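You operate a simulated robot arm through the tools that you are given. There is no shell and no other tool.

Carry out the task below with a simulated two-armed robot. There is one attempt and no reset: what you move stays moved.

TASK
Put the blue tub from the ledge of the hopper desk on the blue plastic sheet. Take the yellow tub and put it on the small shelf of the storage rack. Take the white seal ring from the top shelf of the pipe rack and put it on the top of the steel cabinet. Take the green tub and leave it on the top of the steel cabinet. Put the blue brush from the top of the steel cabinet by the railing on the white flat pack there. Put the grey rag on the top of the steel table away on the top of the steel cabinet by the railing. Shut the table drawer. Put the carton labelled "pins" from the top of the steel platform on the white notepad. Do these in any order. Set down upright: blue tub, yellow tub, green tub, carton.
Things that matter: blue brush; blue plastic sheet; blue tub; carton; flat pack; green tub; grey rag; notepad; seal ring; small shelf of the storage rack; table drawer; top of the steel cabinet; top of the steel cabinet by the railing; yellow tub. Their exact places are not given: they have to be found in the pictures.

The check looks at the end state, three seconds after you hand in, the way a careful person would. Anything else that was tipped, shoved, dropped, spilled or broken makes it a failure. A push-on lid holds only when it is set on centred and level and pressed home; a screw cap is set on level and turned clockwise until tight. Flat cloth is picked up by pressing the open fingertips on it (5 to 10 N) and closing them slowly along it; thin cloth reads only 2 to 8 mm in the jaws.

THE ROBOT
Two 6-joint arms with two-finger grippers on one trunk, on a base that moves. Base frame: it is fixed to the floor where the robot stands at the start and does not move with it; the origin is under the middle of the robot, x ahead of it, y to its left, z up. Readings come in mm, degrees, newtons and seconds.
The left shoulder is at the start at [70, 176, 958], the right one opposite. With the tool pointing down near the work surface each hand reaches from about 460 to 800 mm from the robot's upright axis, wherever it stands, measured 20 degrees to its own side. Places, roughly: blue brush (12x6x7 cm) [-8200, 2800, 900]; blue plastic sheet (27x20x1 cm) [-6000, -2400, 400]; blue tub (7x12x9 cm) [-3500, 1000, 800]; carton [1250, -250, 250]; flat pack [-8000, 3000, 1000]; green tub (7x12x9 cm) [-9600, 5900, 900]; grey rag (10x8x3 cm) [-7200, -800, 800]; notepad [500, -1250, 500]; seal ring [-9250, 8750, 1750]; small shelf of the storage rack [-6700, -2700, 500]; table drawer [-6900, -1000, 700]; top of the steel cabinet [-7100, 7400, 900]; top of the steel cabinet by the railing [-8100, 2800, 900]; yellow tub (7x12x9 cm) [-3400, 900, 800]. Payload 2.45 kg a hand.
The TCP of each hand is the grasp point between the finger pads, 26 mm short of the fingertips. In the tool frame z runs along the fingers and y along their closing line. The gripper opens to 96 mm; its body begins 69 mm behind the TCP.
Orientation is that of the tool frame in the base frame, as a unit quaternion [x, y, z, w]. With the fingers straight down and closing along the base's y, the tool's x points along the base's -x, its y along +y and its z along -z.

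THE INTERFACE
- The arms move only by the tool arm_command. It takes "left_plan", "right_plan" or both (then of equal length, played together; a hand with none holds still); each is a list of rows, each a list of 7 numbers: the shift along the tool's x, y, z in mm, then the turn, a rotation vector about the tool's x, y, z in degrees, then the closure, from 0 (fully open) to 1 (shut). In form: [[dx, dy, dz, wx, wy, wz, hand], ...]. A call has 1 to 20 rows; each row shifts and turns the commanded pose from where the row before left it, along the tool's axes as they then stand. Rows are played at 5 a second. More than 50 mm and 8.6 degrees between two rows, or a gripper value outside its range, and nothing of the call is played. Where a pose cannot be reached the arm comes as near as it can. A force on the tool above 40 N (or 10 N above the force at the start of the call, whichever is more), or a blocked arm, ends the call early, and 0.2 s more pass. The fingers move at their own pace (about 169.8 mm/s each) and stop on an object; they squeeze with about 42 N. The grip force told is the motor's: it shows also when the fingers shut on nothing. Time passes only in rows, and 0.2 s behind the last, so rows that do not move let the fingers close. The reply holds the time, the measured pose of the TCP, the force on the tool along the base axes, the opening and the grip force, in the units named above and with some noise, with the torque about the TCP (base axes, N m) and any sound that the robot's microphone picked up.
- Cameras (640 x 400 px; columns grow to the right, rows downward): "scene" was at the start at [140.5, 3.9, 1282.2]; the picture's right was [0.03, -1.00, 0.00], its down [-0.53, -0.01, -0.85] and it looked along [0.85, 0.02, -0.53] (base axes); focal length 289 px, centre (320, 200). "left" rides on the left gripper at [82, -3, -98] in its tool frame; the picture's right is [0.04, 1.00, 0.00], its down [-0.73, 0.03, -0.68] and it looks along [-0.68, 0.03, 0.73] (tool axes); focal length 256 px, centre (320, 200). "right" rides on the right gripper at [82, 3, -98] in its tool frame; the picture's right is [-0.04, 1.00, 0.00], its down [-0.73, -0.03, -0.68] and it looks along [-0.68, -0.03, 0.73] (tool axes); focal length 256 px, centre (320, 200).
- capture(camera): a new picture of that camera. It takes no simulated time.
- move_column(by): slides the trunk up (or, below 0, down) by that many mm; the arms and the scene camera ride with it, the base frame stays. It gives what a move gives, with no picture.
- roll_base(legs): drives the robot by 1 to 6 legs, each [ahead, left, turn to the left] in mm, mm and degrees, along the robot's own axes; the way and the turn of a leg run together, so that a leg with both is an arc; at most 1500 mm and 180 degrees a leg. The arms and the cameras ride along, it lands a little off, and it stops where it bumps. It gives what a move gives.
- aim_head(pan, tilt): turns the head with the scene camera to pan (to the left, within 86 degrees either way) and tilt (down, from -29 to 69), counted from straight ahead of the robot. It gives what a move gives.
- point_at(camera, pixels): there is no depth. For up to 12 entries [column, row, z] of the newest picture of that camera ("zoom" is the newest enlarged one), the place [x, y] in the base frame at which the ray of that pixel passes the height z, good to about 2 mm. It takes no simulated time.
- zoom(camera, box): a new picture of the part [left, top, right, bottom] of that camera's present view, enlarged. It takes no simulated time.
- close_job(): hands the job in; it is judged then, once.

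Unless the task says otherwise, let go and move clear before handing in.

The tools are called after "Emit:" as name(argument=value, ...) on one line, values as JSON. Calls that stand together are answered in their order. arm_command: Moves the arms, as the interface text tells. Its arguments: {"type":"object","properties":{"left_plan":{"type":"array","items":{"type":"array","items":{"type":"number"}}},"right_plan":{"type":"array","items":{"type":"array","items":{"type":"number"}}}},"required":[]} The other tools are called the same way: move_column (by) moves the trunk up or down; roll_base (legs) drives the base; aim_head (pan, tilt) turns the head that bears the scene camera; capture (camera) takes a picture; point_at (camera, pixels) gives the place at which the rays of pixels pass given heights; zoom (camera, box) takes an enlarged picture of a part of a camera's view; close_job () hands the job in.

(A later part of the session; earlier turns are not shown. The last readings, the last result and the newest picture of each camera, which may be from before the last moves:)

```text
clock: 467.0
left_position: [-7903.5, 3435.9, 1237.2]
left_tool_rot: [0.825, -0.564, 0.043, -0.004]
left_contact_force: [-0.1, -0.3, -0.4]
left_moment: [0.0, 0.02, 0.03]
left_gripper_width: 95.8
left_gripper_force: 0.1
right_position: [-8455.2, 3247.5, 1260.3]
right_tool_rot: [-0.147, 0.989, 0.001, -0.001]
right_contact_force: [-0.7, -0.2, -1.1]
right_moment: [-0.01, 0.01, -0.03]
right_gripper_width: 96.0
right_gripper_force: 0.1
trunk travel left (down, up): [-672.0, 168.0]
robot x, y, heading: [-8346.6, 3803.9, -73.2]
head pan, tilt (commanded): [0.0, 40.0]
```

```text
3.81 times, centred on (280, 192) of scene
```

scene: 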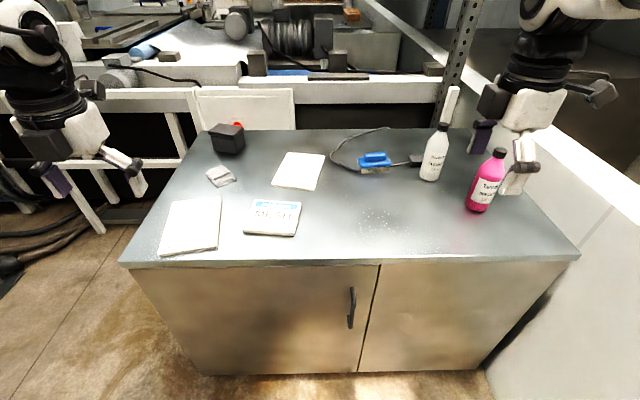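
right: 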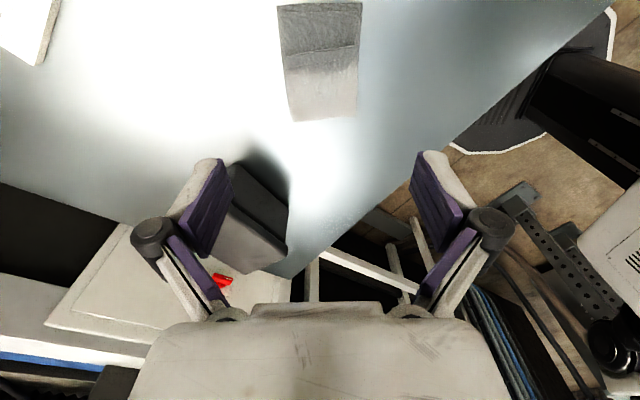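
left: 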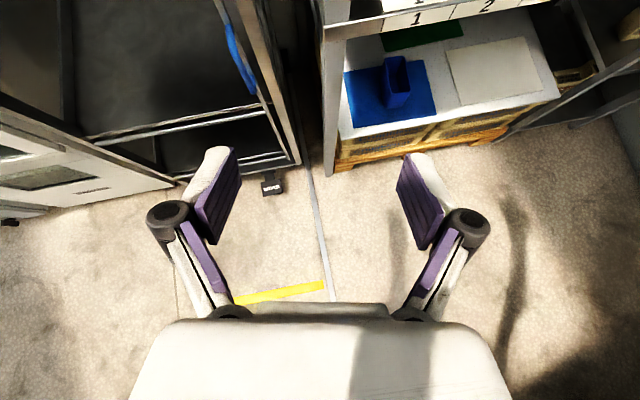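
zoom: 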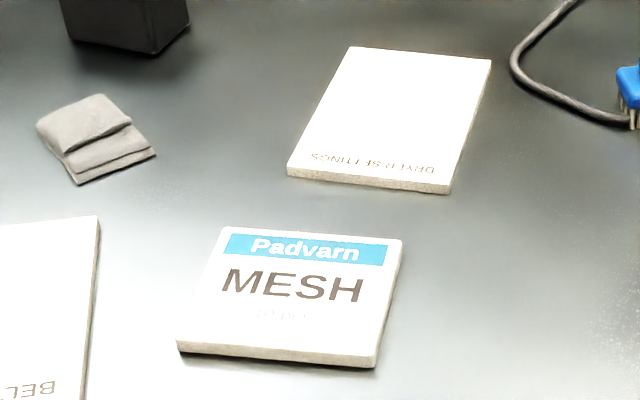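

MESH is confirmed as the flat pack. The brush lies across a cord with its long side across my view. I'll check how near the base may come by looking straight down at it.

Emit:
point_at(camera="scene", pixels=[[358.75, 169, 930], [391, 167, 930], [392, 173, 885], [361, 174, 885], [365, 156, 950], [386, 156, 950], [120, 264, 884], [580, 253, 884], [240, 232, 900], [296, 236, 900], [300, 203, 900], [249, 200, 900]])

Emit:
aim_head(pan=0, tilt=69)

Emit:
capture(camera="scene")

```text
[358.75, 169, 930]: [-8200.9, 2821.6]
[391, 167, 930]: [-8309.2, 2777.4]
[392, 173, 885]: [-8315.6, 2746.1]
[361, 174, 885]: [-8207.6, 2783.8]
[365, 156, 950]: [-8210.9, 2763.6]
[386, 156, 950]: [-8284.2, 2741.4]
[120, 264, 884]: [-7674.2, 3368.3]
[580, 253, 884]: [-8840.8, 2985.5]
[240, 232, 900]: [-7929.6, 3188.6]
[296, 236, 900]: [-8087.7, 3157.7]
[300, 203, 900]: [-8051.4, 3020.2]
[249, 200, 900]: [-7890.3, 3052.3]
```

```text
clock: 468.0
left_position: [-7904.0, 3436.2, 1238.0]
left_tool_rot: [0.824, -0.565, 0.042, -0.003]
left_contact_force: [-0.1, 0.0, 0.2]
left_moment: [-0.01, -0.01, 0.02]
left_gripper_width: 96.2
left_gripper_force: 0.0
right_position: [-8456.0, 3248.4, 1260.3]
right_tool_rot: [-0.147, 0.989, 0.002, -0.001]
right_contact_force: [0.0, 0.6, 0.2]
right_moment: [-0.02, 0.01, 0.0]
right_gripper_width: 96.2
right_gripper_force: 0.1
trunk travel left (down, up): [-672.0, 168.0]
robot x, y, heading: [-8346.8, 3801.4, -73.3]
head pan, tilt (commanded): [0.0, 68.8]
```

```text
taken
```

scene: 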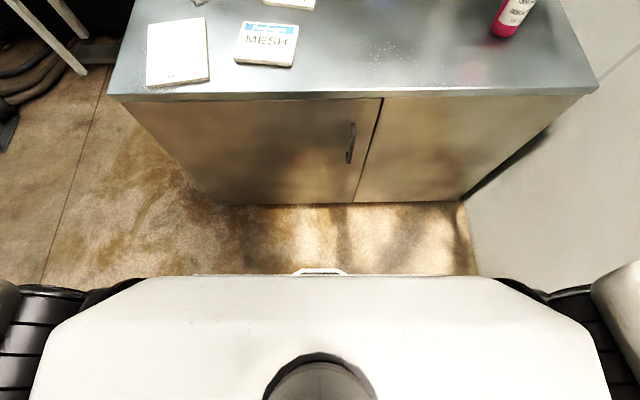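

The base front is about 330 mm ahead of the axis, so a pointing-down hand cannot reach the brush from here. A forward-tilted right hand can grip the brush's top knob lengthwise, about 80 mm. I'll re-pose the right arm for that.

Emit:
arm_command(right_plan=[[0, 0, 0, 0, 0, 8.2, 0], [0, 0, 0, 0, 0, 8.2, 0], [0, 0, 0, 0, 0, 8.2, 0], [0, 0, 0, 0, 0, 8.2, 0], [0, 0, 0, 0, 0, 8.2, 0], [0, 0, 0, 0, 0, 8.2, 0], [0, 0, 0, 0, 0, 8.2, 0], [0, 0, 0, 0, 0, 8.2, 0], [0, 0, 0, 0, 0, 8.2, 0], [0, 0, 0, 0, 0, 8.2, 0], [0, 0, 0, 0, 0, 8, 0]])

Emit:
arm_command(right_plan=[[-45, 0, 0, 0, -8, 0, 0], [-44.6, 0, 6.3, 0, -8, 0, 0], [-43.3, 0, 12.4, 0, -8, 0, 0], [-41.1, 0, 18.3, 0, -8, 0, 0], [-38.2, 0, 23.8, 0, -8, 0, 0], [-34.5, 0, 28.9, 0, -8, 0, 0], [-30.1, 0, 33.4, 0, 0, 0, 0], [-30.1, 0, 33.4, 0, 0, 0, 0], [0, 0, 0, 0, 0, 0, 0]])

Emit:
aim_head(pan=-5, tilt=45)

Emit:
capture(camera="scene")

Emit:
capture(camera="right")

```text
clock: 470.4
left_position: [-7902.9, 3436.0, 1238.8]
left_tool_rot: [0.824, -0.565, 0.042, -0.003]
left_contact_force: [-0.2, 0.0, -0.3]
left_moment: [0.0, 0.0, 0.01]
left_gripper_width: 95.7
left_gripper_force: 0.1
right_position: [-8454.9, 3247.1, 1260.6]
right_tool_rot: [0.596, 0.803, 0.001, -0.002]
right_contact_force: [-0.6, 0.2, 0.4]
right_moment: [0.01, 0.01, 0.01]
right_gripper_width: 96.2
right_gripper_force: 0.0
trunk travel left (down, up): [-672.0, 168.0]
robot x, y, heading: [-8351.0, 3797.9, -73.7]
head pan, tilt (commanded): [0.0, 68.8]
```

```text
clock: 472.4
left_position: [-7903.6, 3437.0, 1238.6]
left_tool_rot: [0.824, -0.566, 0.043, -0.003]
left_contact_force: [-0.6, 0.5, 1.0]
left_moment: [-0.01, 0.0, 0.03]
left_gripper_width: 96.0
left_gripper_force: 0.1
right_position: [-8351.7, 2902.6, 1263.2]
right_tool_rot: [0.544, 0.734, -0.243, 0.325]
right_contact_force: [0.3, 0.4, 0.5]
right_moment: [-0.03, 0.02, -0.01]
right_gripper_width: 96.1
right_gripper_force: 0.1
trunk travel left (down, up): [-672.0, 168.0]
robot x, y, heading: [-8349.2, 3797.4, -73.5]
head pan, tilt (commanded): [0.0, 68.8]
```

```text
clock: 473.2
left_position: [-7903.7, 3435.2, 1237.2]
left_tool_rot: [0.824, -0.565, 0.041, -0.004]
left_contact_force: [0.2, -0.9, -0.3]
left_moment: [0.01, 0.02, -0.02]
left_gripper_width: 95.8
left_gripper_force: 0.1
right_position: [-8351.2, 2901.1, 1261.3]
right_tool_rot: [0.544, 0.735, -0.243, 0.325]
right_contact_force: [0.8, -0.3, -0.5]
right_moment: [0.01, -0.01, -0.03]
right_gripper_width: 95.9
right_gripper_force: 0.0
trunk travel left (down, up): [-672.0, 168.0]
robot x, y, heading: [-8350.0, 3798.8, -73.4]
head pan, tilt (commanded): [-5.0, 45.0]
```

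```text
taken
```

scene: 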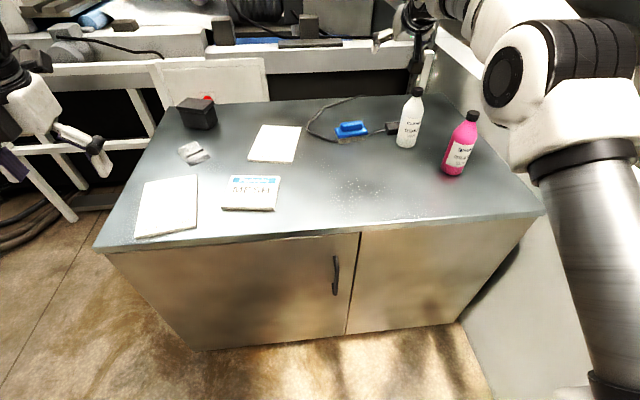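

```text
taken
```

right: 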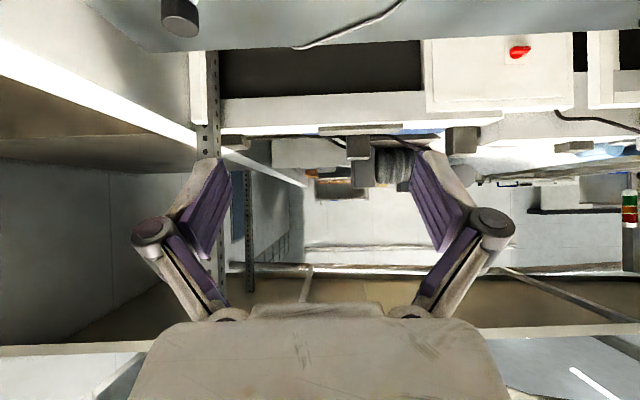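

The arm is tilted and stretched. I'll measure the brush's knob precisely from the scene camera.

Emit:
zoom(camera="scene", box=[310, 95, 430, 170])

```text
5.33 times, centred on (370, 132) of scene
```

zoom: 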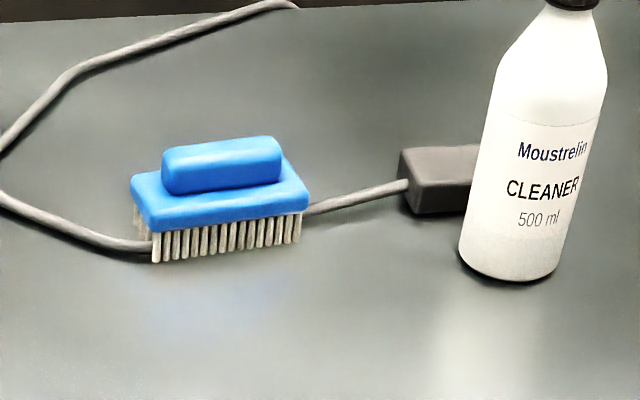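

Emit:
point_at(camera="zoom", pixels=[[153, 262, 885], [300, 242, 885], [151, 228, 925], [308, 208, 925], [163, 190, 930], [282, 180, 930], [162, 158, 952], [281, 150, 952], [172, 142, 952], [270, 136, 952], [515, 275, 885], [410, 210, 885]])

```text
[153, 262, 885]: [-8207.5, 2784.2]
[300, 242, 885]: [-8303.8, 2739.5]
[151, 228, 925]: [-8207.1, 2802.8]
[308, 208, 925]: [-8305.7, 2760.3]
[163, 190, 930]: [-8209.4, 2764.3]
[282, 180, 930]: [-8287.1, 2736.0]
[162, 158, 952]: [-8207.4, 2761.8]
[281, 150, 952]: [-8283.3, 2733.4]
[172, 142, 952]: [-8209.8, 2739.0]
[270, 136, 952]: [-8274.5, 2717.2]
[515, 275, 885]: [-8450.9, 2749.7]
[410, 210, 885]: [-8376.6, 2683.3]
```

The knob centre is at (-8244,2738), about 81 mm long, its axis heading about 202°. I'll rotate the tool to match, shift over, and lower toward it.

Emit:
arm_command(right_plan=[[0, 0, 0, -4.1, 0, -3.7, 0], [0, 0, 0, 0, 0, 0, 0]])

Emit:
roll_base(legs=[[100, 55, 0]])

Emit:
move_column(by=-235)

Emit:
capture(camera="scene")

Emit:
capture(camera="right")

```text
clock: 473.8
left_position: [-7903.0, 3435.6, 1237.2]
left_tool_rot: [0.824, -0.565, 0.043, -0.004]
left_contact_force: [1.3, -0.6, 0.3]
left_moment: [0.01, 0.05, -0.05]
left_gripper_width: 96.1
left_gripper_force: 0.1
right_position: [-8350.6, 2901.3, 1259.9]
right_tool_rot: [0.508, 0.761, -0.225, 0.336]
right_contact_force: [-0.1, -0.2, 0.0]
right_moment: [0.03, 0.04, -0.02]
right_gripper_width: 96.3
right_gripper_force: 0.0
trunk travel left (down, up): [-672.0, 168.0]
robot x, y, heading: [-8348.7, 3797.1, -73.5]
head pan, tilt (commanded): [-5.0, 45.0]
```

```text
clock: 475.1
left_position: [-7822.8, 3356.5, 1238.2]
left_tool_rot: [0.824, -0.565, 0.043, -0.004]
left_contact_force: [0.2, -0.6, -1.0]
left_moment: [-0.02, -0.02, 0.0]
left_gripper_width: 96.1
left_gripper_force: 0.1
right_position: [-8269.1, 2821.3, 1259.7]
right_tool_rot: [0.507, 0.76, -0.226, 0.337]
right_contact_force: [0.3, -0.1, -0.3]
right_moment: [-0.02, -0.01, 0.0]
right_gripper_width: 95.7
right_gripper_force: 0.1
trunk travel left (down, up): [-672.0, 168.0]
robot x, y, heading: [-8268.0, 3715.1, -73.3]
head pan, tilt (commanded): [-5.0, 45.0]
```

```text
clock: 477.5
left_position: [-7823.3, 3356.7, 1003.0]
left_tool_rot: [0.824, -0.564, 0.043, -0.004]
left_contact_force: [-0.3, -0.8, 0.4]
left_moment: [0.01, 0.01, 0.03]
left_gripper_width: 96.1
left_gripper_force: 0.1
right_position: [-8269.5, 2822.6, 1027.0]
right_tool_rot: [0.507, 0.76, -0.226, 0.338]
right_contact_force: [-0.2, 0.0, 0.0]
right_moment: [0.0, 0.0, 0.02]
right_gripper_width: 96.1
right_gripper_force: 0.0
trunk travel left (down, up): [-437.0, 403.0]
robot x, y, heading: [-8270.5, 3718.1, -73.2]
head pan, tilt (commanded): [-5.0, 45.0]
```

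```text
taken
```

scene: 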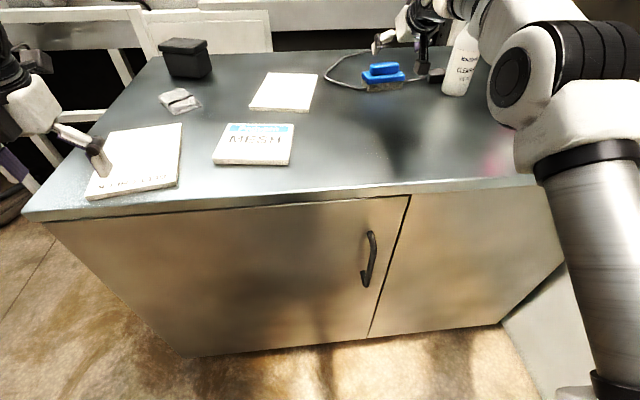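

```text
taken
```

right: 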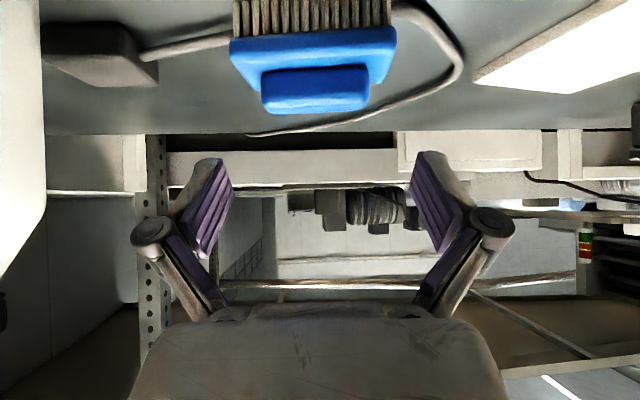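

The knob is centred between the open fingers in the right camera (columns 263–368). I'll cross-check its position with both cameras.

Emit:
point_at(camera="right", pixels=[[263, 108, 952], [368, 104, 952], [262, 80, 930], [369, 78, 930], [232, 45, 925], [395, 40, 925], [316, 95, 945]])

Emit:
zoom(camera="scene", box=[330, 40, 450, 115])

Emit:
zoom(camera="right", box=[210, 0, 410, 125])

```text
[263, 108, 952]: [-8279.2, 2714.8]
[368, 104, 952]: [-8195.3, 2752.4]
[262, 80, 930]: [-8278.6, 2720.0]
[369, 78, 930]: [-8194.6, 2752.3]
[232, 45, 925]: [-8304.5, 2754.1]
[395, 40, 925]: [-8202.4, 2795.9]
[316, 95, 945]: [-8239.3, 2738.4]
```

```text
5.33 times, centred on (390, 78) of scene
```

zoom: 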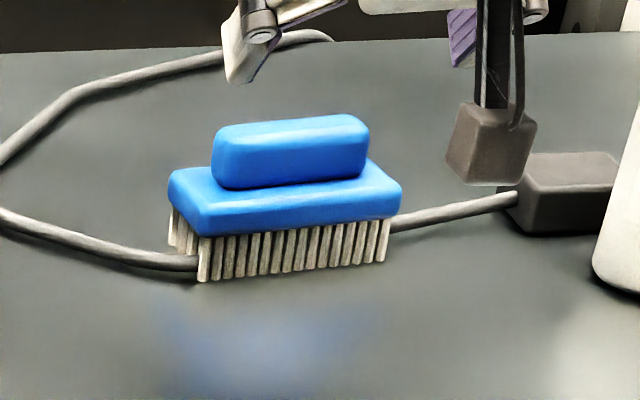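

```text
3.20 times, centred on (310, 62) of right
```

zoom: 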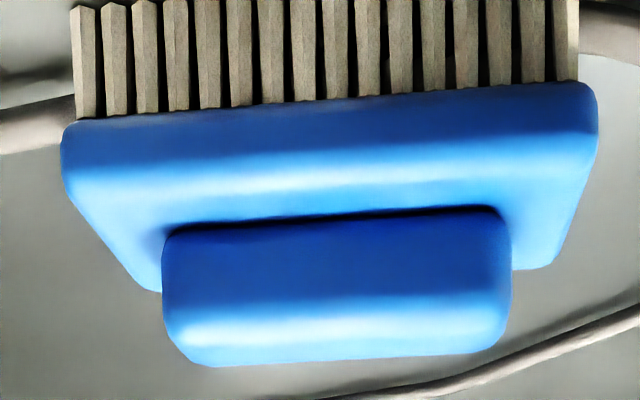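

Emit:
point_at(camera="scene", pixels=[[369.9, 75.2, 930], [398.4, 72.75, 930], [370.5, 70, 945], [399, 67.5, 945], [374, 65.5, 954], [395, 63, 954]])

Emit:
point_at(camera="zoom", pixels=[[163, 250, 935], [510, 245, 935], [170, 330, 950], [505, 315, 950], [195, 363, 954], [490, 350, 954]])

```text
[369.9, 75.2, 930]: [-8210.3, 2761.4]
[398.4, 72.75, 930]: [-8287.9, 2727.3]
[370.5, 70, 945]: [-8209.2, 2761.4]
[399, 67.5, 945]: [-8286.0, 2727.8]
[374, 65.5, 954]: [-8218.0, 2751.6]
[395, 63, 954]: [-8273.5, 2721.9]
```

```text
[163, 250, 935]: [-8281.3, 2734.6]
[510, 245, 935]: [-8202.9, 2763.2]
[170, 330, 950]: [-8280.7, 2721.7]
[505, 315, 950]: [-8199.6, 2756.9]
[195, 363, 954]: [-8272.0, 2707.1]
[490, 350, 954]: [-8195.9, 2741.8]
```

The knob is about 84 mm long and centred near (-8242,2735). I'll move forward over it at height and check the alignment again.

Emit:
arm_command(right_plan=[[-25.8, -3, 28.6, 0, 0, 0, 0], [-25.8, -3, 28.6, 0, 0, 0, 0], [0, 0, 0, 0, 0, 0, 0]])

Emit:
zoom(camera="scene", box=[310, 30, 470, 130])

Emit:
zoom(camera="right", box=[160, 0, 480, 200])

```text
clock: 478.3
left_position: [-7822.9, 3355.5, 1001.4]
left_tool_rot: [0.825, -0.564, 0.043, -0.004]
left_contact_force: [0.3, -0.1, -1.0]
left_moment: [-0.02, 0.03, 0.03]
left_gripper_width: 96.2
left_gripper_force: 0.0
right_position: [-8262.4, 2801.7, 1018.1]
right_tool_rot: [0.508, 0.761, -0.225, 0.336]
right_contact_force: [-0.2, -1.2, -0.9]
right_moment: [-0.02, 0.04, -0.02]
right_gripper_width: 95.9
right_gripper_force: 0.1
right hand out of reach, approached as far as the arm can: row 1, 2
trunk travel left (down, up): [-437.0, 403.0]
robot x, y, heading: [-8268.5, 3718.3, -73.5]
head pan, tilt (commanded): [-5.0, 45.0]
```

```text
4.00 times, centred on (390, 80) of scene
```

zoom: 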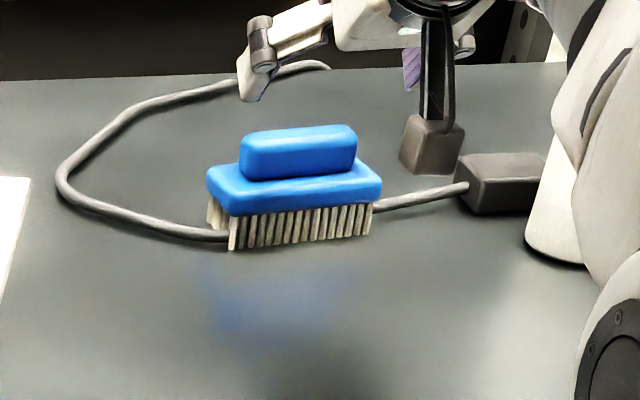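

```text
2.00 times, centred on (320, 100) of right
```

zoom: 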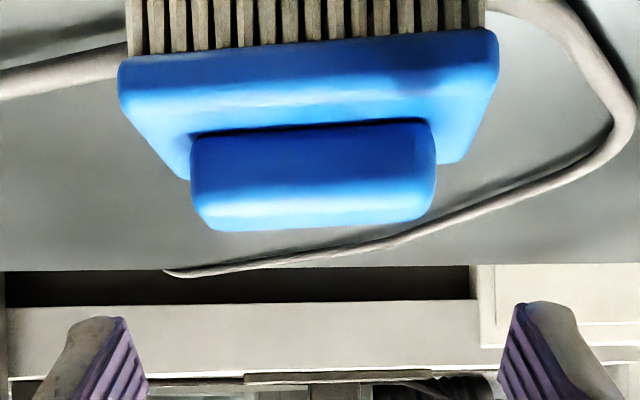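

The arm is at full stretch. I'll bring the base 75 mm closer instead.

Emit:
roll_base(legs=[[75, 0, 0]])

Emit:
zoom(camera="right", box=[160, 0, 480, 200])

Emit:
capture(camera="scene")

```text
clock: 479.3
left_position: [-7800.0, 3283.1, 1002.3]
left_tool_rot: [0.825, -0.563, 0.042, -0.004]
left_contact_force: [1.1, -0.4, -0.7]
left_moment: [0.04, 0.01, -0.02]
left_gripper_width: 96.0
left_gripper_force: 0.1
right_position: [-8239.8, 2730.9, 1019.5]
right_tool_rot: [0.507, 0.761, -0.224, 0.336]
right_contact_force: [-0.5, -0.4, -0.1]
right_moment: [-0.01, -0.03, -0.01]
right_gripper_width: 95.6
right_gripper_force: 0.0
trunk travel left (down, up): [-437.0, 403.0]
robot x, y, heading: [-8249.1, 3645.8, -73.5]
head pan, tilt (commanded): [-5.0, 45.0]
```

```text
2.00 times, centred on (320, 100) of right
```

zoom: 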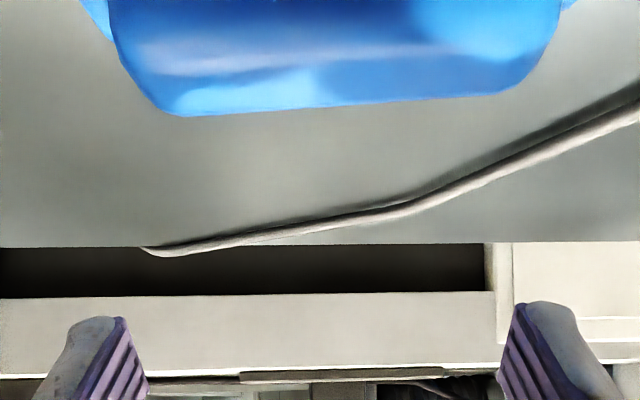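

```text
taken
```

scene: 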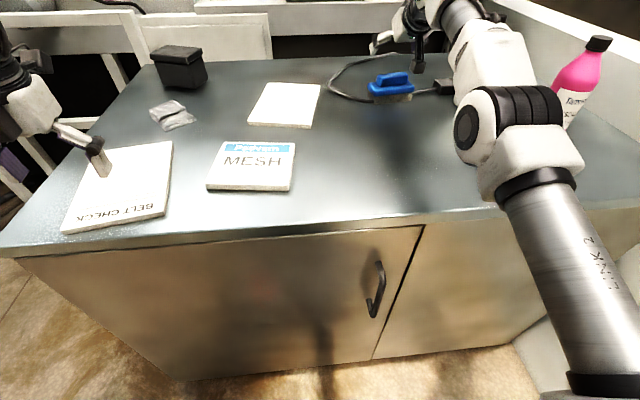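

Emit:
point_at(camera="zoom", pixels=[[185, 116, 954], [500, 93, 954], [120, 40, 950], [560, 30, 950]])

Emit:
zoom(camera="right", box=[160, 0, 480, 60])

```text
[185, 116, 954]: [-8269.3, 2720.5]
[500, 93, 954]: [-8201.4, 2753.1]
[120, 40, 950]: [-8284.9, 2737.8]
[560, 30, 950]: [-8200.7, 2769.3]
```

```text
2.00 times, centred on (320, 30) of right
```

zoom: 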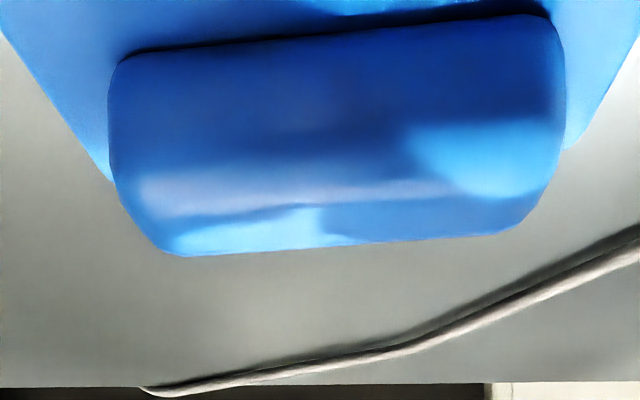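

The close view shows the knob centre 6 mm to the hand's left and I'm 24 mm too far forward. I'll correct both, then lower half way.

Emit:
arm_command(right_plan=[[16.4, 6, -18.2, 0, 0, 0, 0], [11.1, 0, 10, 0, 0, 0, 0], [11.1, 0, 10, 0, 0, 0, 0], [0, 0, 0, 0, 0, 0, 0]])

Emit:
capture(camera="right")

Emit:
zoom(camera="scene", box=[330, 20, 490, 120])

```text
clock: 480.3
left_position: [-7801.3, 3285.8, 1003.4]
left_tool_rot: [0.825, -0.563, 0.041, -0.004]
left_contact_force: [-0.3, -0.4, 0.3]
left_moment: [-0.01, 0.01, -0.01]
left_gripper_width: 96.1
left_gripper_force: 0.2
right_position: [-8244.7, 2755.6, 990.6]
right_tool_rot: [0.507, 0.761, -0.225, 0.336]
right_contact_force: [0.1, -0.9, -0.4]
right_moment: [0.0, 0.01, -0.03]
right_gripper_width: 96.1
right_gripper_force: 0.0
trunk travel left (down, up): [-437.0, 403.0]
robot x, y, heading: [-8248.9, 3652.0, -73.4]
head pan, tilt (commanded): [-5.0, 45.0]
```

```text
taken
```

right: 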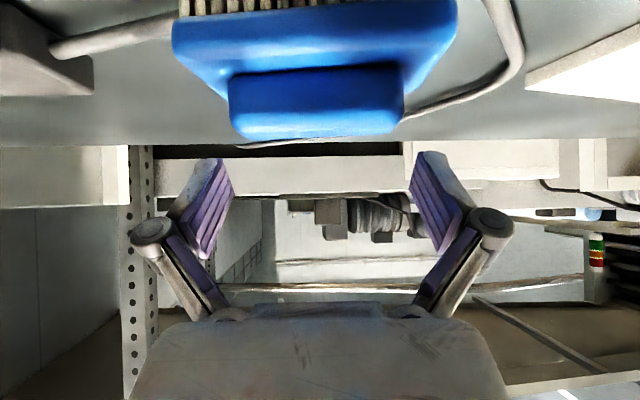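

```text
4.00 times, centred on (410, 70) of scene
```

zoom: 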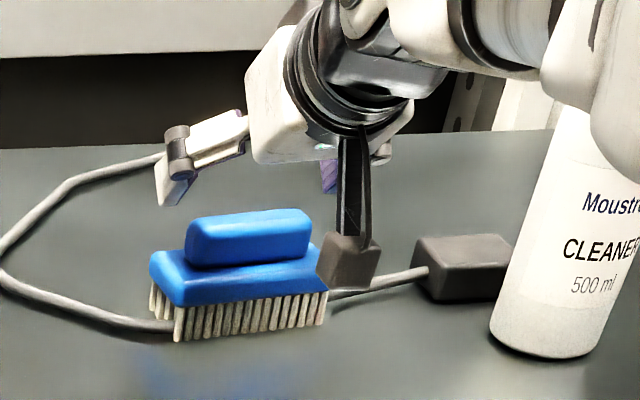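

The knob now sits centrally between the fingers, with about 5 mm to spare each side. I'll go down the remaining 33 mm.

Emit:
arm_command(right_plan=[[8.3, 0, 7.5, 0, 0, 0, 0], [8.3, 0, 7.5, 0, 0, 0, 0], [5, 0, 4.5, 0, 0, 0, 0], [0, 0, 0, 0, 0, 0, 0]])

Emit:
capture(camera="right")

Emit:
zoom(camera="scene", box=[330, 20, 490, 120])

```text
clock: 481.3
left_position: [-7800.0, 3285.8, 1002.5]
left_tool_rot: [0.825, -0.564, 0.043, -0.004]
left_contact_force: [0.2, 0.7, 0.2]
left_moment: [0.0, -0.03, 0.01]
left_gripper_width: 96.0
left_gripper_force: 0.0
right_position: [-8244.9, 2755.9, 961.6]
right_tool_rot: [0.507, 0.761, -0.225, 0.337]
right_contact_force: [0.8, -1.0, 0.1]
right_moment: [0.02, 0.02, 0.0]
right_gripper_width: 96.1
right_gripper_force: 0.1
trunk travel left (down, up): [-437.0, 403.0]
robot x, y, heading: [-8251.2, 3645.7, -73.4]
head pan, tilt (commanded): [-5.0, 45.0]
```

```text
taken
```

right: 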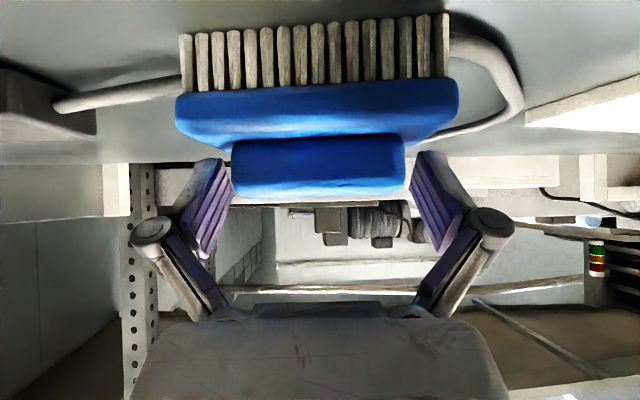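

```text
4.00 times, centred on (410, 70) of scene
```

zoom: 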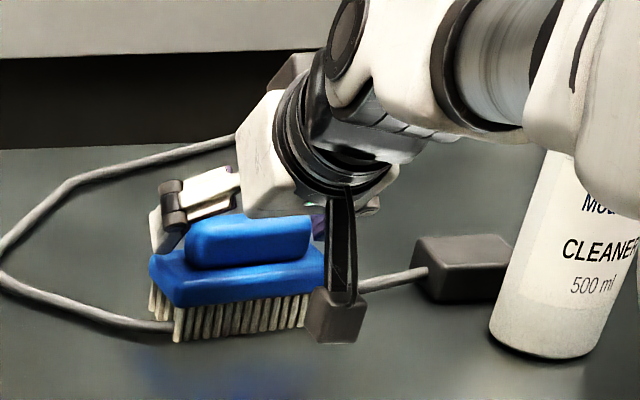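

The knob is exactly between the fingertips. I'll close on it and lift a little.

Emit:
arm_command(right_plan=[[0, 0, 0, 0, 0, 0, 0.15], [0, 0, 0, 0, 0, 0, 0.3], [0, 0, 0, 0, 0, 0, 0.6], [0, 0, 0, 0, 0, 0, 0.6]])

Emit:
capture(camera="right")

```text
clock: 482.3
left_position: [-7800.7, 3285.1, 1002.6]
left_tool_rot: [0.825, -0.563, 0.043, -0.004]
left_contact_force: [-0.2, -0.1, 0.3]
left_moment: [-0.01, 0.02, -0.01]
left_gripper_width: 96.0
left_gripper_force: 0.1
right_position: [-8244.4, 2756.3, 961.4]
right_tool_rot: [0.507, 0.761, -0.226, 0.337]
right_contact_force: [0.0, -0.1, 1.2]
right_moment: [0.09, -0.09, 0.03]
right_gripper_width: 79.5
right_gripper_force: 42.2
trunk travel left (down, up): [-437.0, 403.0]
robot x, y, heading: [-8251.8, 3650.4, -73.4]
head pan, tilt (commanded): [-5.0, 45.0]
```

```text
taken
```

right: 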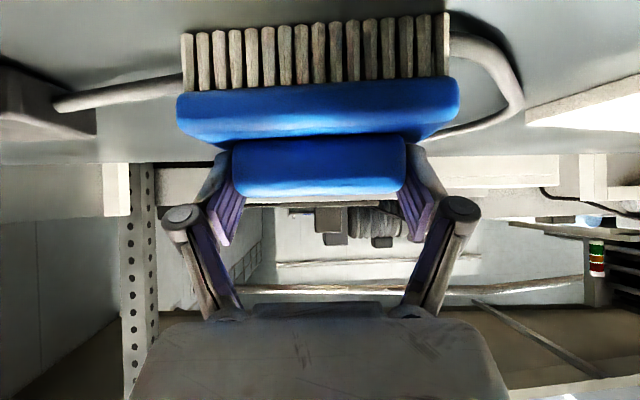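

Gripped at 79.5 mm. I'll lift slowly and check that the cord stays behind.

Emit:
arm_command(right_plan=[[-7.4, 0, -6.7, 0, 0, 0, 0.8], [-14.9, 0, -13.4, 0, 0, 0, 0.8], [-22.3, 0, -20, 0, 0, 0, 0.8], [-22.3, 0, -20, 0, 0, 0, 0.8], [0, 0, 0, 0, 0, 0, 0.8]])

Emit:
capture(camera="right")

Emit:
capture(camera="scene")

```text
clock: 483.5
left_position: [-7800.3, 3284.5, 1002.1]
left_tool_rot: [0.825, -0.564, 0.043, -0.004]
left_contact_force: [-0.4, -0.1, -0.6]
left_moment: [0.01, 0.0, 0.0]
left_gripper_width: 96.2
left_gripper_force: 0.1
right_position: [-8245.8, 2755.5, 1052.4]
right_tool_rot: [0.507, 0.76, -0.225, 0.337]
right_contact_force: [0.7, -0.5, -0.9]
right_moment: [0.01, -0.02, -0.01]
right_gripper_width: 79.7
right_gripper_force: 42.0
trunk travel left (down, up): [-437.0, 403.0]
robot x, y, heading: [-8247.0, 3647.1, -73.2]
head pan, tilt (commanded): [-5.0, 45.0]
```

```text
taken
```

right: 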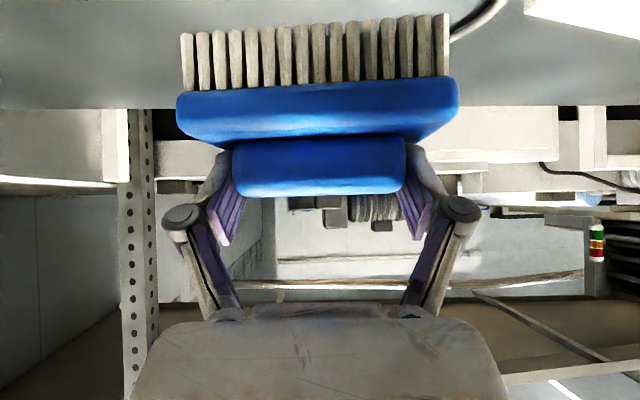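

```text
taken
```

scene: 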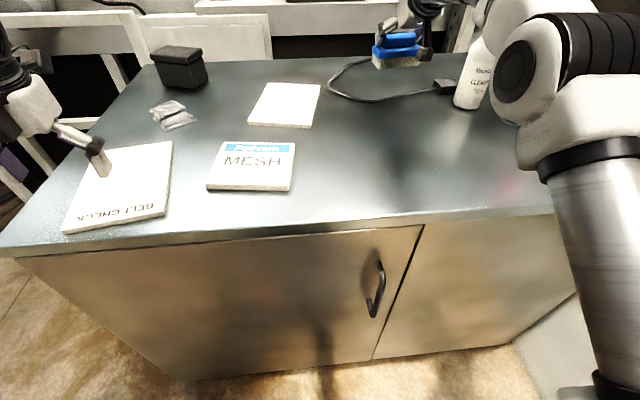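

The brush is up and the cord stayed. Now I measure the MESH pack from here.

Emit:
zoom(camera="scene", box=[180, 110, 340, 210])

Emit:
point_at(camera="zoom", pixels=[[171, 125, 900], [464, 128, 900], [443, 302, 900], [107, 300, 900], [110, 318, 885], [440, 322, 885]])

```text
4.00 times, centred on (260, 160) of scene
```

zoom: 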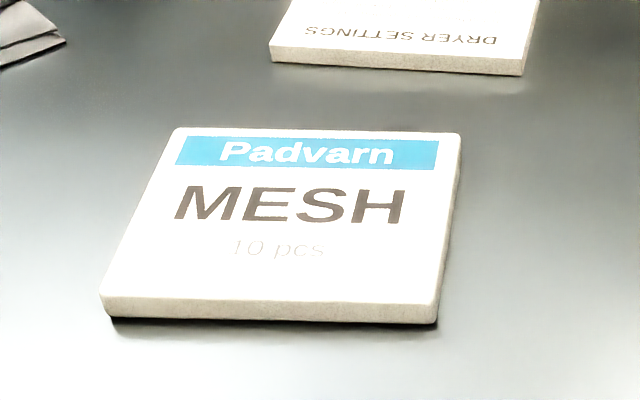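

```text
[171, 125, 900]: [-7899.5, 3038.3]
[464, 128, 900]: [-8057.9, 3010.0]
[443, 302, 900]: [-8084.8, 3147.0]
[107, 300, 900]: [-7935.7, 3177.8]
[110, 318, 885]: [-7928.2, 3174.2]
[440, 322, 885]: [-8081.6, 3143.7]
```

MESH centre is (-7994,3093). I'll draw the arm in a bit to keep the base away from the pipe, then shift the base left and back to bring the brush over the pack.

Emit:
arm_command(right_plan=[[24.5, 0, -27.2, 0, 0, 0, 0.8], [24.5, 0, -27.2, 0, 0, 0, 0.8], [24.5, 0, -27.2, 0, 0, 0, 0.8], [0, 0, 0, 0, 0, 0, 0.8]])

Emit:
roll_base(legs=[[-157, 347, 0]])

Emit:
capture(camera="scene")

Emit:
capture(camera="right")

```text
clock: 484.5
left_position: [-7800.4, 3283.2, 1002.5]
left_tool_rot: [0.825, -0.564, 0.042, -0.004]
left_contact_force: [-0.2, -0.5, -0.5]
left_moment: [0.02, 0.03, 0.0]
left_gripper_width: 96.0
left_gripper_force: 0.0
right_position: [-8287.5, 2857.8, 1051.3]
right_tool_rot: [0.507, 0.761, -0.225, 0.337]
right_contact_force: [-0.6, -0.7, -1.3]
right_moment: [0.03, 0.03, 0.03]
right_gripper_width: 79.3
right_gripper_force: 42.1
trunk travel left (down, up): [-437.0, 403.0]
robot x, y, heading: [-8249.2, 3646.5, -73.2]
head pan, tilt (commanded): [-5.0, 45.0]
```

```text
clock: 486.9
left_position: [-7521.1, 3531.8, 1002.7]
left_tool_rot: [0.823, -0.566, 0.043, -0.003]
left_contact_force: [0.7, 0.0, -0.6]
left_moment: [-0.03, 0.03, 0.02]
left_gripper_width: 95.7
left_gripper_force: 0.1
right_position: [-8009.8, 3106.5, 1052.0]
right_tool_rot: [0.509, 0.759, -0.227, 0.336]
right_contact_force: [-0.2, -0.1, -1.1]
right_moment: [-0.02, 0.03, -0.03]
right_gripper_width: 79.4
right_gripper_force: 42.0
trunk travel left (down, up): [-437.0, 403.0]
robot x, y, heading: [-7969.1, 3896.6, -73.6]
head pan, tilt (commanded): [-5.0, 45.0]
```

```text
taken
```

scene: 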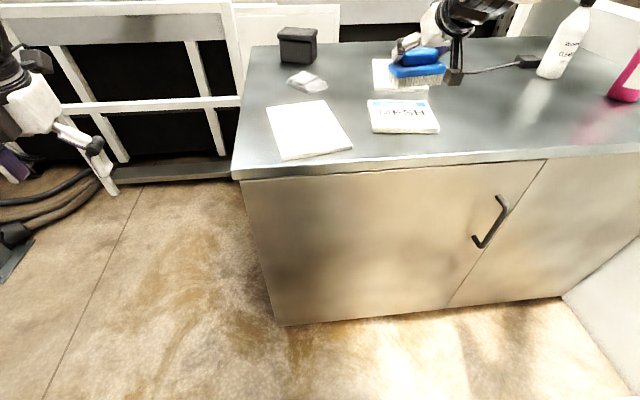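

```text
taken
```

right: 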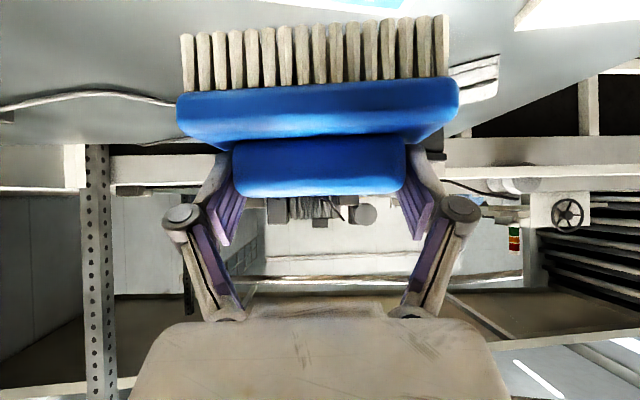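

Emit:
zoom(camera="scene", box=[340, 40, 470, 145])

Emit:
point_at(camera="zoom", pixels=[[133, 226, 897], [412, 224, 897], [474, 350, 897], [152, 352, 897], [262, 172, 976], [505, 168, 976], [262, 172, 970], [505, 168, 970]])

```text
3.81 times, centred on (405, 92) of scene
```

zoom: 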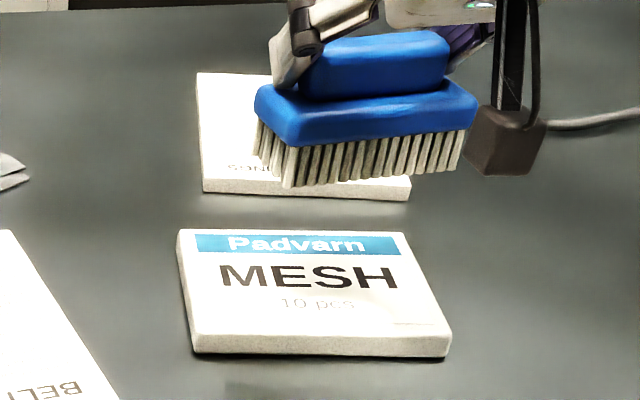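

```text
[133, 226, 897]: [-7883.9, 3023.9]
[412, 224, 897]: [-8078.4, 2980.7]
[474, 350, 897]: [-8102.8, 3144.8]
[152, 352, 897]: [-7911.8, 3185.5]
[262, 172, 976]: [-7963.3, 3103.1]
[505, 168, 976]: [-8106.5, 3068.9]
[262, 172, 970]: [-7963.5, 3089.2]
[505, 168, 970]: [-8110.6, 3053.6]
```

Emit:
point_at(camera="zoom", pixels=[[180, 231, 897], [402, 234, 897], [451, 335, 897], [193, 335, 897], [287, 187, 975], [458, 170, 975], [256, 150, 975], [287, 187, 968], [458, 170, 968]])

```text
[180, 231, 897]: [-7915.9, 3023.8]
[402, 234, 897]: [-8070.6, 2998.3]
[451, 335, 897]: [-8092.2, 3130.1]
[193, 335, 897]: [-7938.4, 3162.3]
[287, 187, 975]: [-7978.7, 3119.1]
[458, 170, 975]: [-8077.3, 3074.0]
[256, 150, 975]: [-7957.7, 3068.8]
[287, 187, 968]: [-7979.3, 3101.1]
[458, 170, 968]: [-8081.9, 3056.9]
```

In the same view the brush centre is (-8017,3071) against the pack centre (-8004,3079). I'll shift 15 mm left and lower.

Emit:
arm_command(right_plan=[[0, 15, 0, 0, 0, 0, 0.8], [18.6, 0, 16.7, 0, 0, 0, 0.8], [18.6, 0, 16.7, 0, 0, 0, 0.8], [0, 0, 0, 0, 0, 0, 0.8]])

Emit:
zoom(camera="scene", box=[340, 40, 470, 145])

```text
clock: 487.9
left_position: [-7520.7, 3531.5, 1001.9]
left_tool_rot: [0.823, -0.566, 0.043, -0.003]
left_contact_force: [0.8, 0.4, 0.0]
left_moment: [0.0, 0.02, -0.01]
left_gripper_width: 96.0
left_gripper_force: 0.0
right_position: [-7996.5, 3112.8, 1000.9]
right_tool_rot: [0.509, 0.759, -0.226, 0.337]
right_contact_force: [-0.9, 0.1, -0.7]
right_moment: [0.01, 0.0, -0.02]
right_gripper_width: 79.5
right_gripper_force: 42.3
trunk travel left (down, up): [-437.0, 403.0]
robot x, y, heading: [-7963.3, 3896.1, -73.8]
head pan, tilt (commanded): [-5.0, 45.0]
```

```text
3.81 times, centred on (405, 92) of scene
```

zoom: 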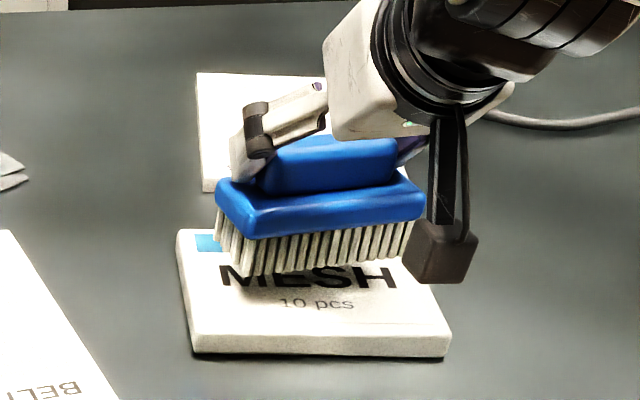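

Well aligned over the pack. I'll keep lowering in smaller steps.

Emit:
arm_command(right_plan=[[5.9, 0, 5.4, 0, 0, 0, 0.8], [5.9, 0, 5.4, 0, 0, 0, 0.8], [0, 0, 0, 0, 0, 0, 0.8]])

Emit:
arm_command(right_plan=[[3, 0, 2.7, 0, 0, 0, 0.8], [0, 0, 0, 0, 0, 0, 0.8]])

Emit:
zoom(camera="scene", box=[340, 40, 470, 145])

```text
clock: 488.7
left_position: [-7519.8, 3531.8, 1003.0]
left_tool_rot: [0.823, -0.566, 0.043, -0.004]
left_contact_force: [0.0, -0.5, -0.1]
left_moment: [0.0, -0.01, 0.0]
left_gripper_width: 95.9
left_gripper_force: 0.0
right_position: [-7997.0, 3113.0, 984.7]
right_tool_rot: [0.509, 0.759, -0.226, 0.335]
right_contact_force: [0.2, 0.0, -1.0]
right_moment: [-0.02, 0.03, -0.01]
right_gripper_width: 79.6
right_gripper_force: 42.5
trunk travel left (down, up): [-437.0, 403.0]
robot x, y, heading: [-7963.8, 3899.5, -74.0]
head pan, tilt (commanded): [-5.0, 45.0]
```

```text
clock: 489.3
left_position: [-7520.9, 3531.7, 1003.0]
left_tool_rot: [0.823, -0.566, 0.043, -0.004]
left_contact_force: [-0.5, -0.9, -0.8]
left_moment: [-0.02, -0.02, 0.02]
left_gripper_width: 95.9
left_gripper_force: 0.0
right_position: [-7995.7, 3112.1, 980.6]
right_tool_rot: [0.508, 0.76, -0.226, 0.337]
right_contact_force: [-0.9, -0.6, -1.3]
right_moment: [-0.01, 0.01, 0.0]
right_gripper_width: 79.4
right_gripper_force: 41.8
trunk travel left (down, up): [-437.0, 403.0]
robot x, y, heading: [-7965.9, 3893.4, -73.4]
head pan, tilt (commanded): [-5.0, 45.0]
```

```text
3.81 times, centred on (405, 92) of scene
```

zoom: 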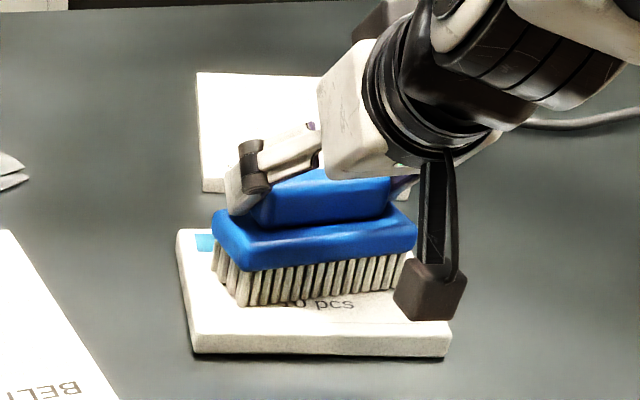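

Emit:
arm_command(right_plan=[[2.2, 0, 2, 0, 0, 0, 0.8], [0, 0, 0, 0, 0, 0, 0.8]])

Emit:
arm_command(right_plan=[[2.2, 0, 2, 0, 0, 0, 0.8], [0, 0, 0, 0, 0, 0, 0.8]])

Emit:
arm_command(right_plan=[[2.2, 0, 2, 0, 0, 0, 0.8], [0, 0, 0, 0, 0, 0, 0.8]])

```text
clock: 489.9
left_position: [-7521.5, 3531.4, 1002.4]
left_tool_rot: [0.824, -0.565, 0.043, -0.005]
left_contact_force: [0.5, 0.0, -0.2]
left_moment: [0.01, 0.0, -0.01]
left_gripper_width: 96.2
left_gripper_force: 0.0
right_position: [-7996.4, 3112.9, 979.3]
right_tool_rot: [0.509, 0.758, -0.228, 0.338]
right_contact_force: [0.3, -1.7, 6.8]
right_moment: [0.27, -0.27, -0.04]
right_gripper_width: 79.4
right_gripper_force: 41.9
trunk travel left (down, up): [-437.0, 403.0]
robot x, y, heading: [-7966.3, 3898.9, -73.6]
head pan, tilt (commanded): [-5.0, 45.0]
```

```text
clock: 490.5
left_position: [-7521.2, 3531.8, 1003.2]
left_tool_rot: [0.823, -0.566, 0.043, -0.003]
left_contact_force: [-0.1, 0.2, 0.4]
left_moment: [-0.02, 0.01, 0.02]
left_gripper_width: 96.0
left_gripper_force: 0.1
right_position: [-7998.2, 3113.4, 980.2]
right_tool_rot: [0.509, 0.758, -0.229, 0.338]
right_contact_force: [-3.0, -8.7, 23.3]
right_moment: [0.45, -0.02, 0.08]
right_gripper_width: 79.6
right_gripper_force: 42.0
trunk travel left (down, up): [-437.0, 403.0]
robot x, y, heading: [-7967.6, 3895.7, -73.7]
head pan, tilt (commanded): [-5.0, 45.0]
```

```text
clock: 491.1
left_position: [-7521.9, 3534.7, 1004.5]
left_tool_rot: [0.823, -0.566, 0.045, -0.003]
left_contact_force: [-0.2, -0.1, -0.3]
left_moment: [-0.01, -0.03, 0.0]
left_gripper_width: 96.0
left_gripper_force: 0.2
right_position: [-7996.7, 3114.6, 979.7]
right_tool_rot: [0.508, 0.758, -0.23, 0.34]
right_contact_force: [-4.1, -11.4, 36.7]
right_moment: [-0.06, -0.14, -0.04]
right_gripper_width: 79.4
right_gripper_force: 42.4
trunk travel left (down, up): [-437.0, 403.0]
robot x, y, heading: [-7961.6, 3897.4, -73.8]
head pan, tilt (commanded): [-5.0, 45.0]
```

The brush stands on the pack. I'll ease off the pressure, open and lift away.

Emit:
arm_command(right_plan=[[-2.6, 0, -2.4, 0, 0, 0, 0.8], [0, 0, 0, 0, 0, 0, 0.8], [0, 0, 0, 0, 0, 0, 0.1], [0, 0, 0, 0, 0, 0, 0], [0, 0, 0, 0, 0, 0, 0]])

Emit:
arm_command(right_plan=[[-11.1, 0, -10, 0, 0, 0, 0], [-22.3, 0, -20, 0, 0, 0, 0], [-22.3, 0, -20, 0, 0, 0, 0], [-22.3, 0, -20, 0, 0, 0, 0], [0, 0, 0, 0, 0, 0, 0]])

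Emit:
zoom(camera="scene", box=[340, 40, 470, 145])

Emit:
capture(camera="right")

```text
clock: 492.3
left_position: [-7521.0, 3531.5, 1002.8]
left_tool_rot: [0.823, -0.566, 0.044, -0.003]
left_contact_force: [-0.1, 0.1, 0.2]
left_moment: [0.0, 0.0, -0.02]
left_gripper_width: 96.1
left_gripper_force: 0.1
right_position: [-7997.7, 3113.1, 975.3]
right_tool_rot: [0.51, 0.76, -0.226, 0.335]
right_contact_force: [0.5, -0.1, -0.3]
right_moment: [0.01, -0.01, 0.0]
right_gripper_width: 95.7
right_gripper_force: 0.1
trunk travel left (down, up): [-437.0, 403.0]
robot x, y, heading: [-7965.0, 3900.4, -73.4]
head pan, tilt (commanded): [-5.0, 45.0]
```

```text
clock: 493.5
left_position: [-7520.5, 3529.9, 1002.7]
left_tool_rot: [0.823, -0.566, 0.043, -0.005]
left_contact_force: [0.1, -0.7, 0.2]
left_moment: [-0.04, 0.01, 0.01]
left_gripper_width: 95.8
left_gripper_force: 0.0
right_position: [-7993.5, 3113.0, 1082.1]
right_tool_rot: [0.508, 0.76, -0.225, 0.336]
right_contact_force: [-0.5, -0.4, -0.6]
right_moment: [0.02, -0.01, 0.0]
right_gripper_width: 96.0
right_gripper_force: 0.0
trunk travel left (down, up): [-437.0, 403.0]
robot x, y, heading: [-7965.6, 3899.2, -73.9]
head pan, tilt (commanded): [-5.0, 45.0]
```

```text
3.81 times, centred on (405, 92) of scene
```

zoom: 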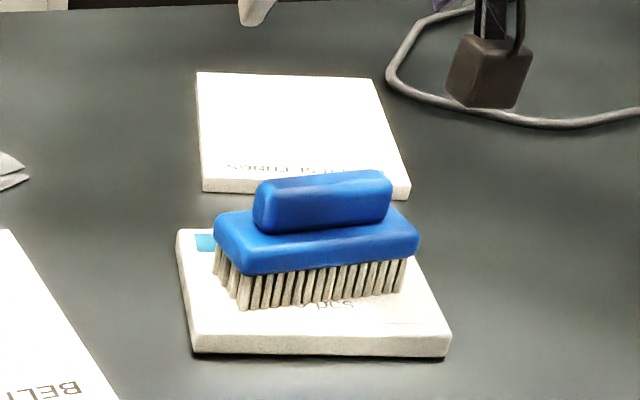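

```text
taken
```

right: 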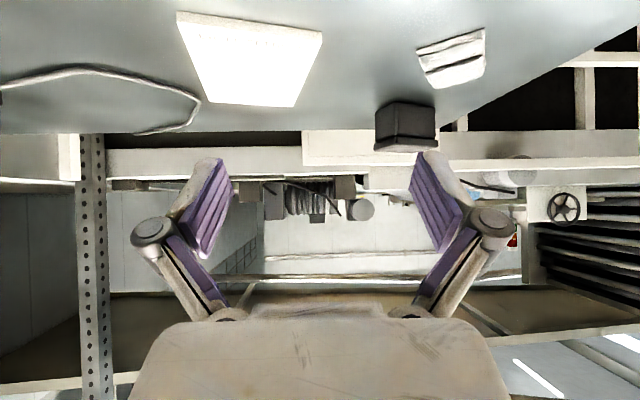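

The brush stands on the flat pack. Next come the green tub and the seal ring, so I'll tuck the right arm in, move out to the east, and look north-west.

Emit:
move_column(by=150)

Emit:
arm_command(right_plan=[[30.1, 0, -33.4, 0, 8, 0, 0], [34.5, 0, -28.9, 0, 8, 0, 0], [38.2, 0, -23.8, 0, 8, 0, 0], [41.1, 0, -18.3, 0, 8, 0, 0], [43.3, 0, -12.4, 0, 8, 0, 0], [44.6, 0, -6.3, 0, 8, 0, 0], [0, 0, 0, 0, 0, 0, 0]])

Emit:
roll_base(legs=[[69, 790, 0]])

Emit:
aim_head(pan=-86, tilt=15)

Emit:
capture(camera="scene")

```text
clock: 495.3
left_position: [-7521.3, 3531.8, 1152.9]
left_tool_rot: [0.824, -0.566, 0.042, -0.003]
left_contact_force: [-0.1, 0.2, 0.1]
left_moment: [0.0, -0.02, 0.03]
left_gripper_width: 95.9
left_gripper_force: 0.0
right_position: [-7994.9, 3113.2, 1231.5]
right_tool_rot: [0.509, 0.76, -0.226, 0.337]
right_contact_force: [-0.4, -0.2, 0.3]
right_moment: [-0.02, -0.02, 0.01]
right_gripper_width: 95.9
right_gripper_force: 0.0
trunk travel left (down, up): [-587.0, 253.0]
robot x, y, heading: [-7968.6, 3896.8, -73.7]
head pan, tilt (commanded): [-5.0, 45.0]
```

```text
clock: 496.9
left_position: [-7520.4, 3530.0, 1151.1]
left_tool_rot: [0.823, -0.566, 0.042, -0.004]
left_contact_force: [0.1, -0.2, 0.2]
left_moment: [0.03, 0.03, 0.01]
left_gripper_width: 96.0
left_gripper_force: 0.1
right_position: [-8091.6, 3361.3, 1231.6]
right_tool_rot: [0.557, 0.83, 0.001, -0.004]
right_contact_force: [0.1, 0.7, 0.5]
right_moment: [0.01, 0.01, -0.01]
right_gripper_width: 96.0
right_gripper_force: 0.0
right hand out of reach, approached as far as the arm can: row 6
trunk travel left (down, up): [-587.0, 253.0]
robot x, y, heading: [-7965.9, 3896.9, -73.5]
head pan, tilt (commanded): [-5.0, 45.0]
```

```text
clock: 501.1
left_position: [-6746.0, 3682.7, 1151.7]
left_tool_rot: [0.822, -0.568, 0.043, -0.004]
left_contact_force: [-0.3, -0.5, -0.8]
left_moment: [0.0, 0.03, -0.02]
left_gripper_width: 96.0
left_gripper_force: 0.0
right_position: [-7317.4, 3514.3, 1233.5]
right_tool_rot: [0.559, 0.829, 0.001, -0.002]
right_contact_force: [0.2, 0.7, -0.4]
right_moment: [-0.02, 0.0, 0.02]
right_gripper_width: 95.9
right_gripper_force: 0.0
trunk travel left (down, up): [-587.0, 253.0]
robot x, y, heading: [-7188.2, 4049.3, -73.8]
head pan, tilt (commanded): [-5.0, 45.0]
```

```text
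clock: 502.7
left_position: [-6745.0, 3683.1, 1152.8]
left_tool_rot: [0.822, -0.568, 0.043, -0.004]
left_contact_force: [0.4, 0.1, 0.4]
left_moment: [-0.03, 0.04, -0.02]
left_gripper_width: 96.0
left_gripper_force: 0.1
right_position: [-7316.5, 3515.1, 1232.7]
right_tool_rot: [0.559, 0.829, 0.001, -0.002]
right_contact_force: [0.0, 0.5, 0.4]
right_moment: [-0.04, 0.0, 0.03]
right_gripper_width: 96.2
right_gripper_force: 0.1
trunk travel left (down, up): [-587.0, 253.0]
robot x, y, heading: [-7185.9, 4050.8, -74.0]
head pan, tilt (commanded): [-85.9, 15.0]
```

```text
taken
```

scene: 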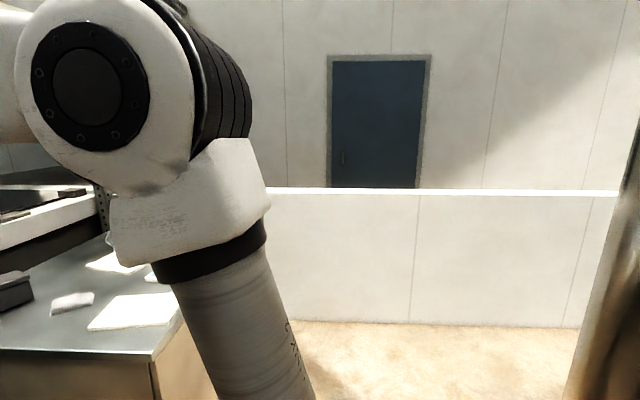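

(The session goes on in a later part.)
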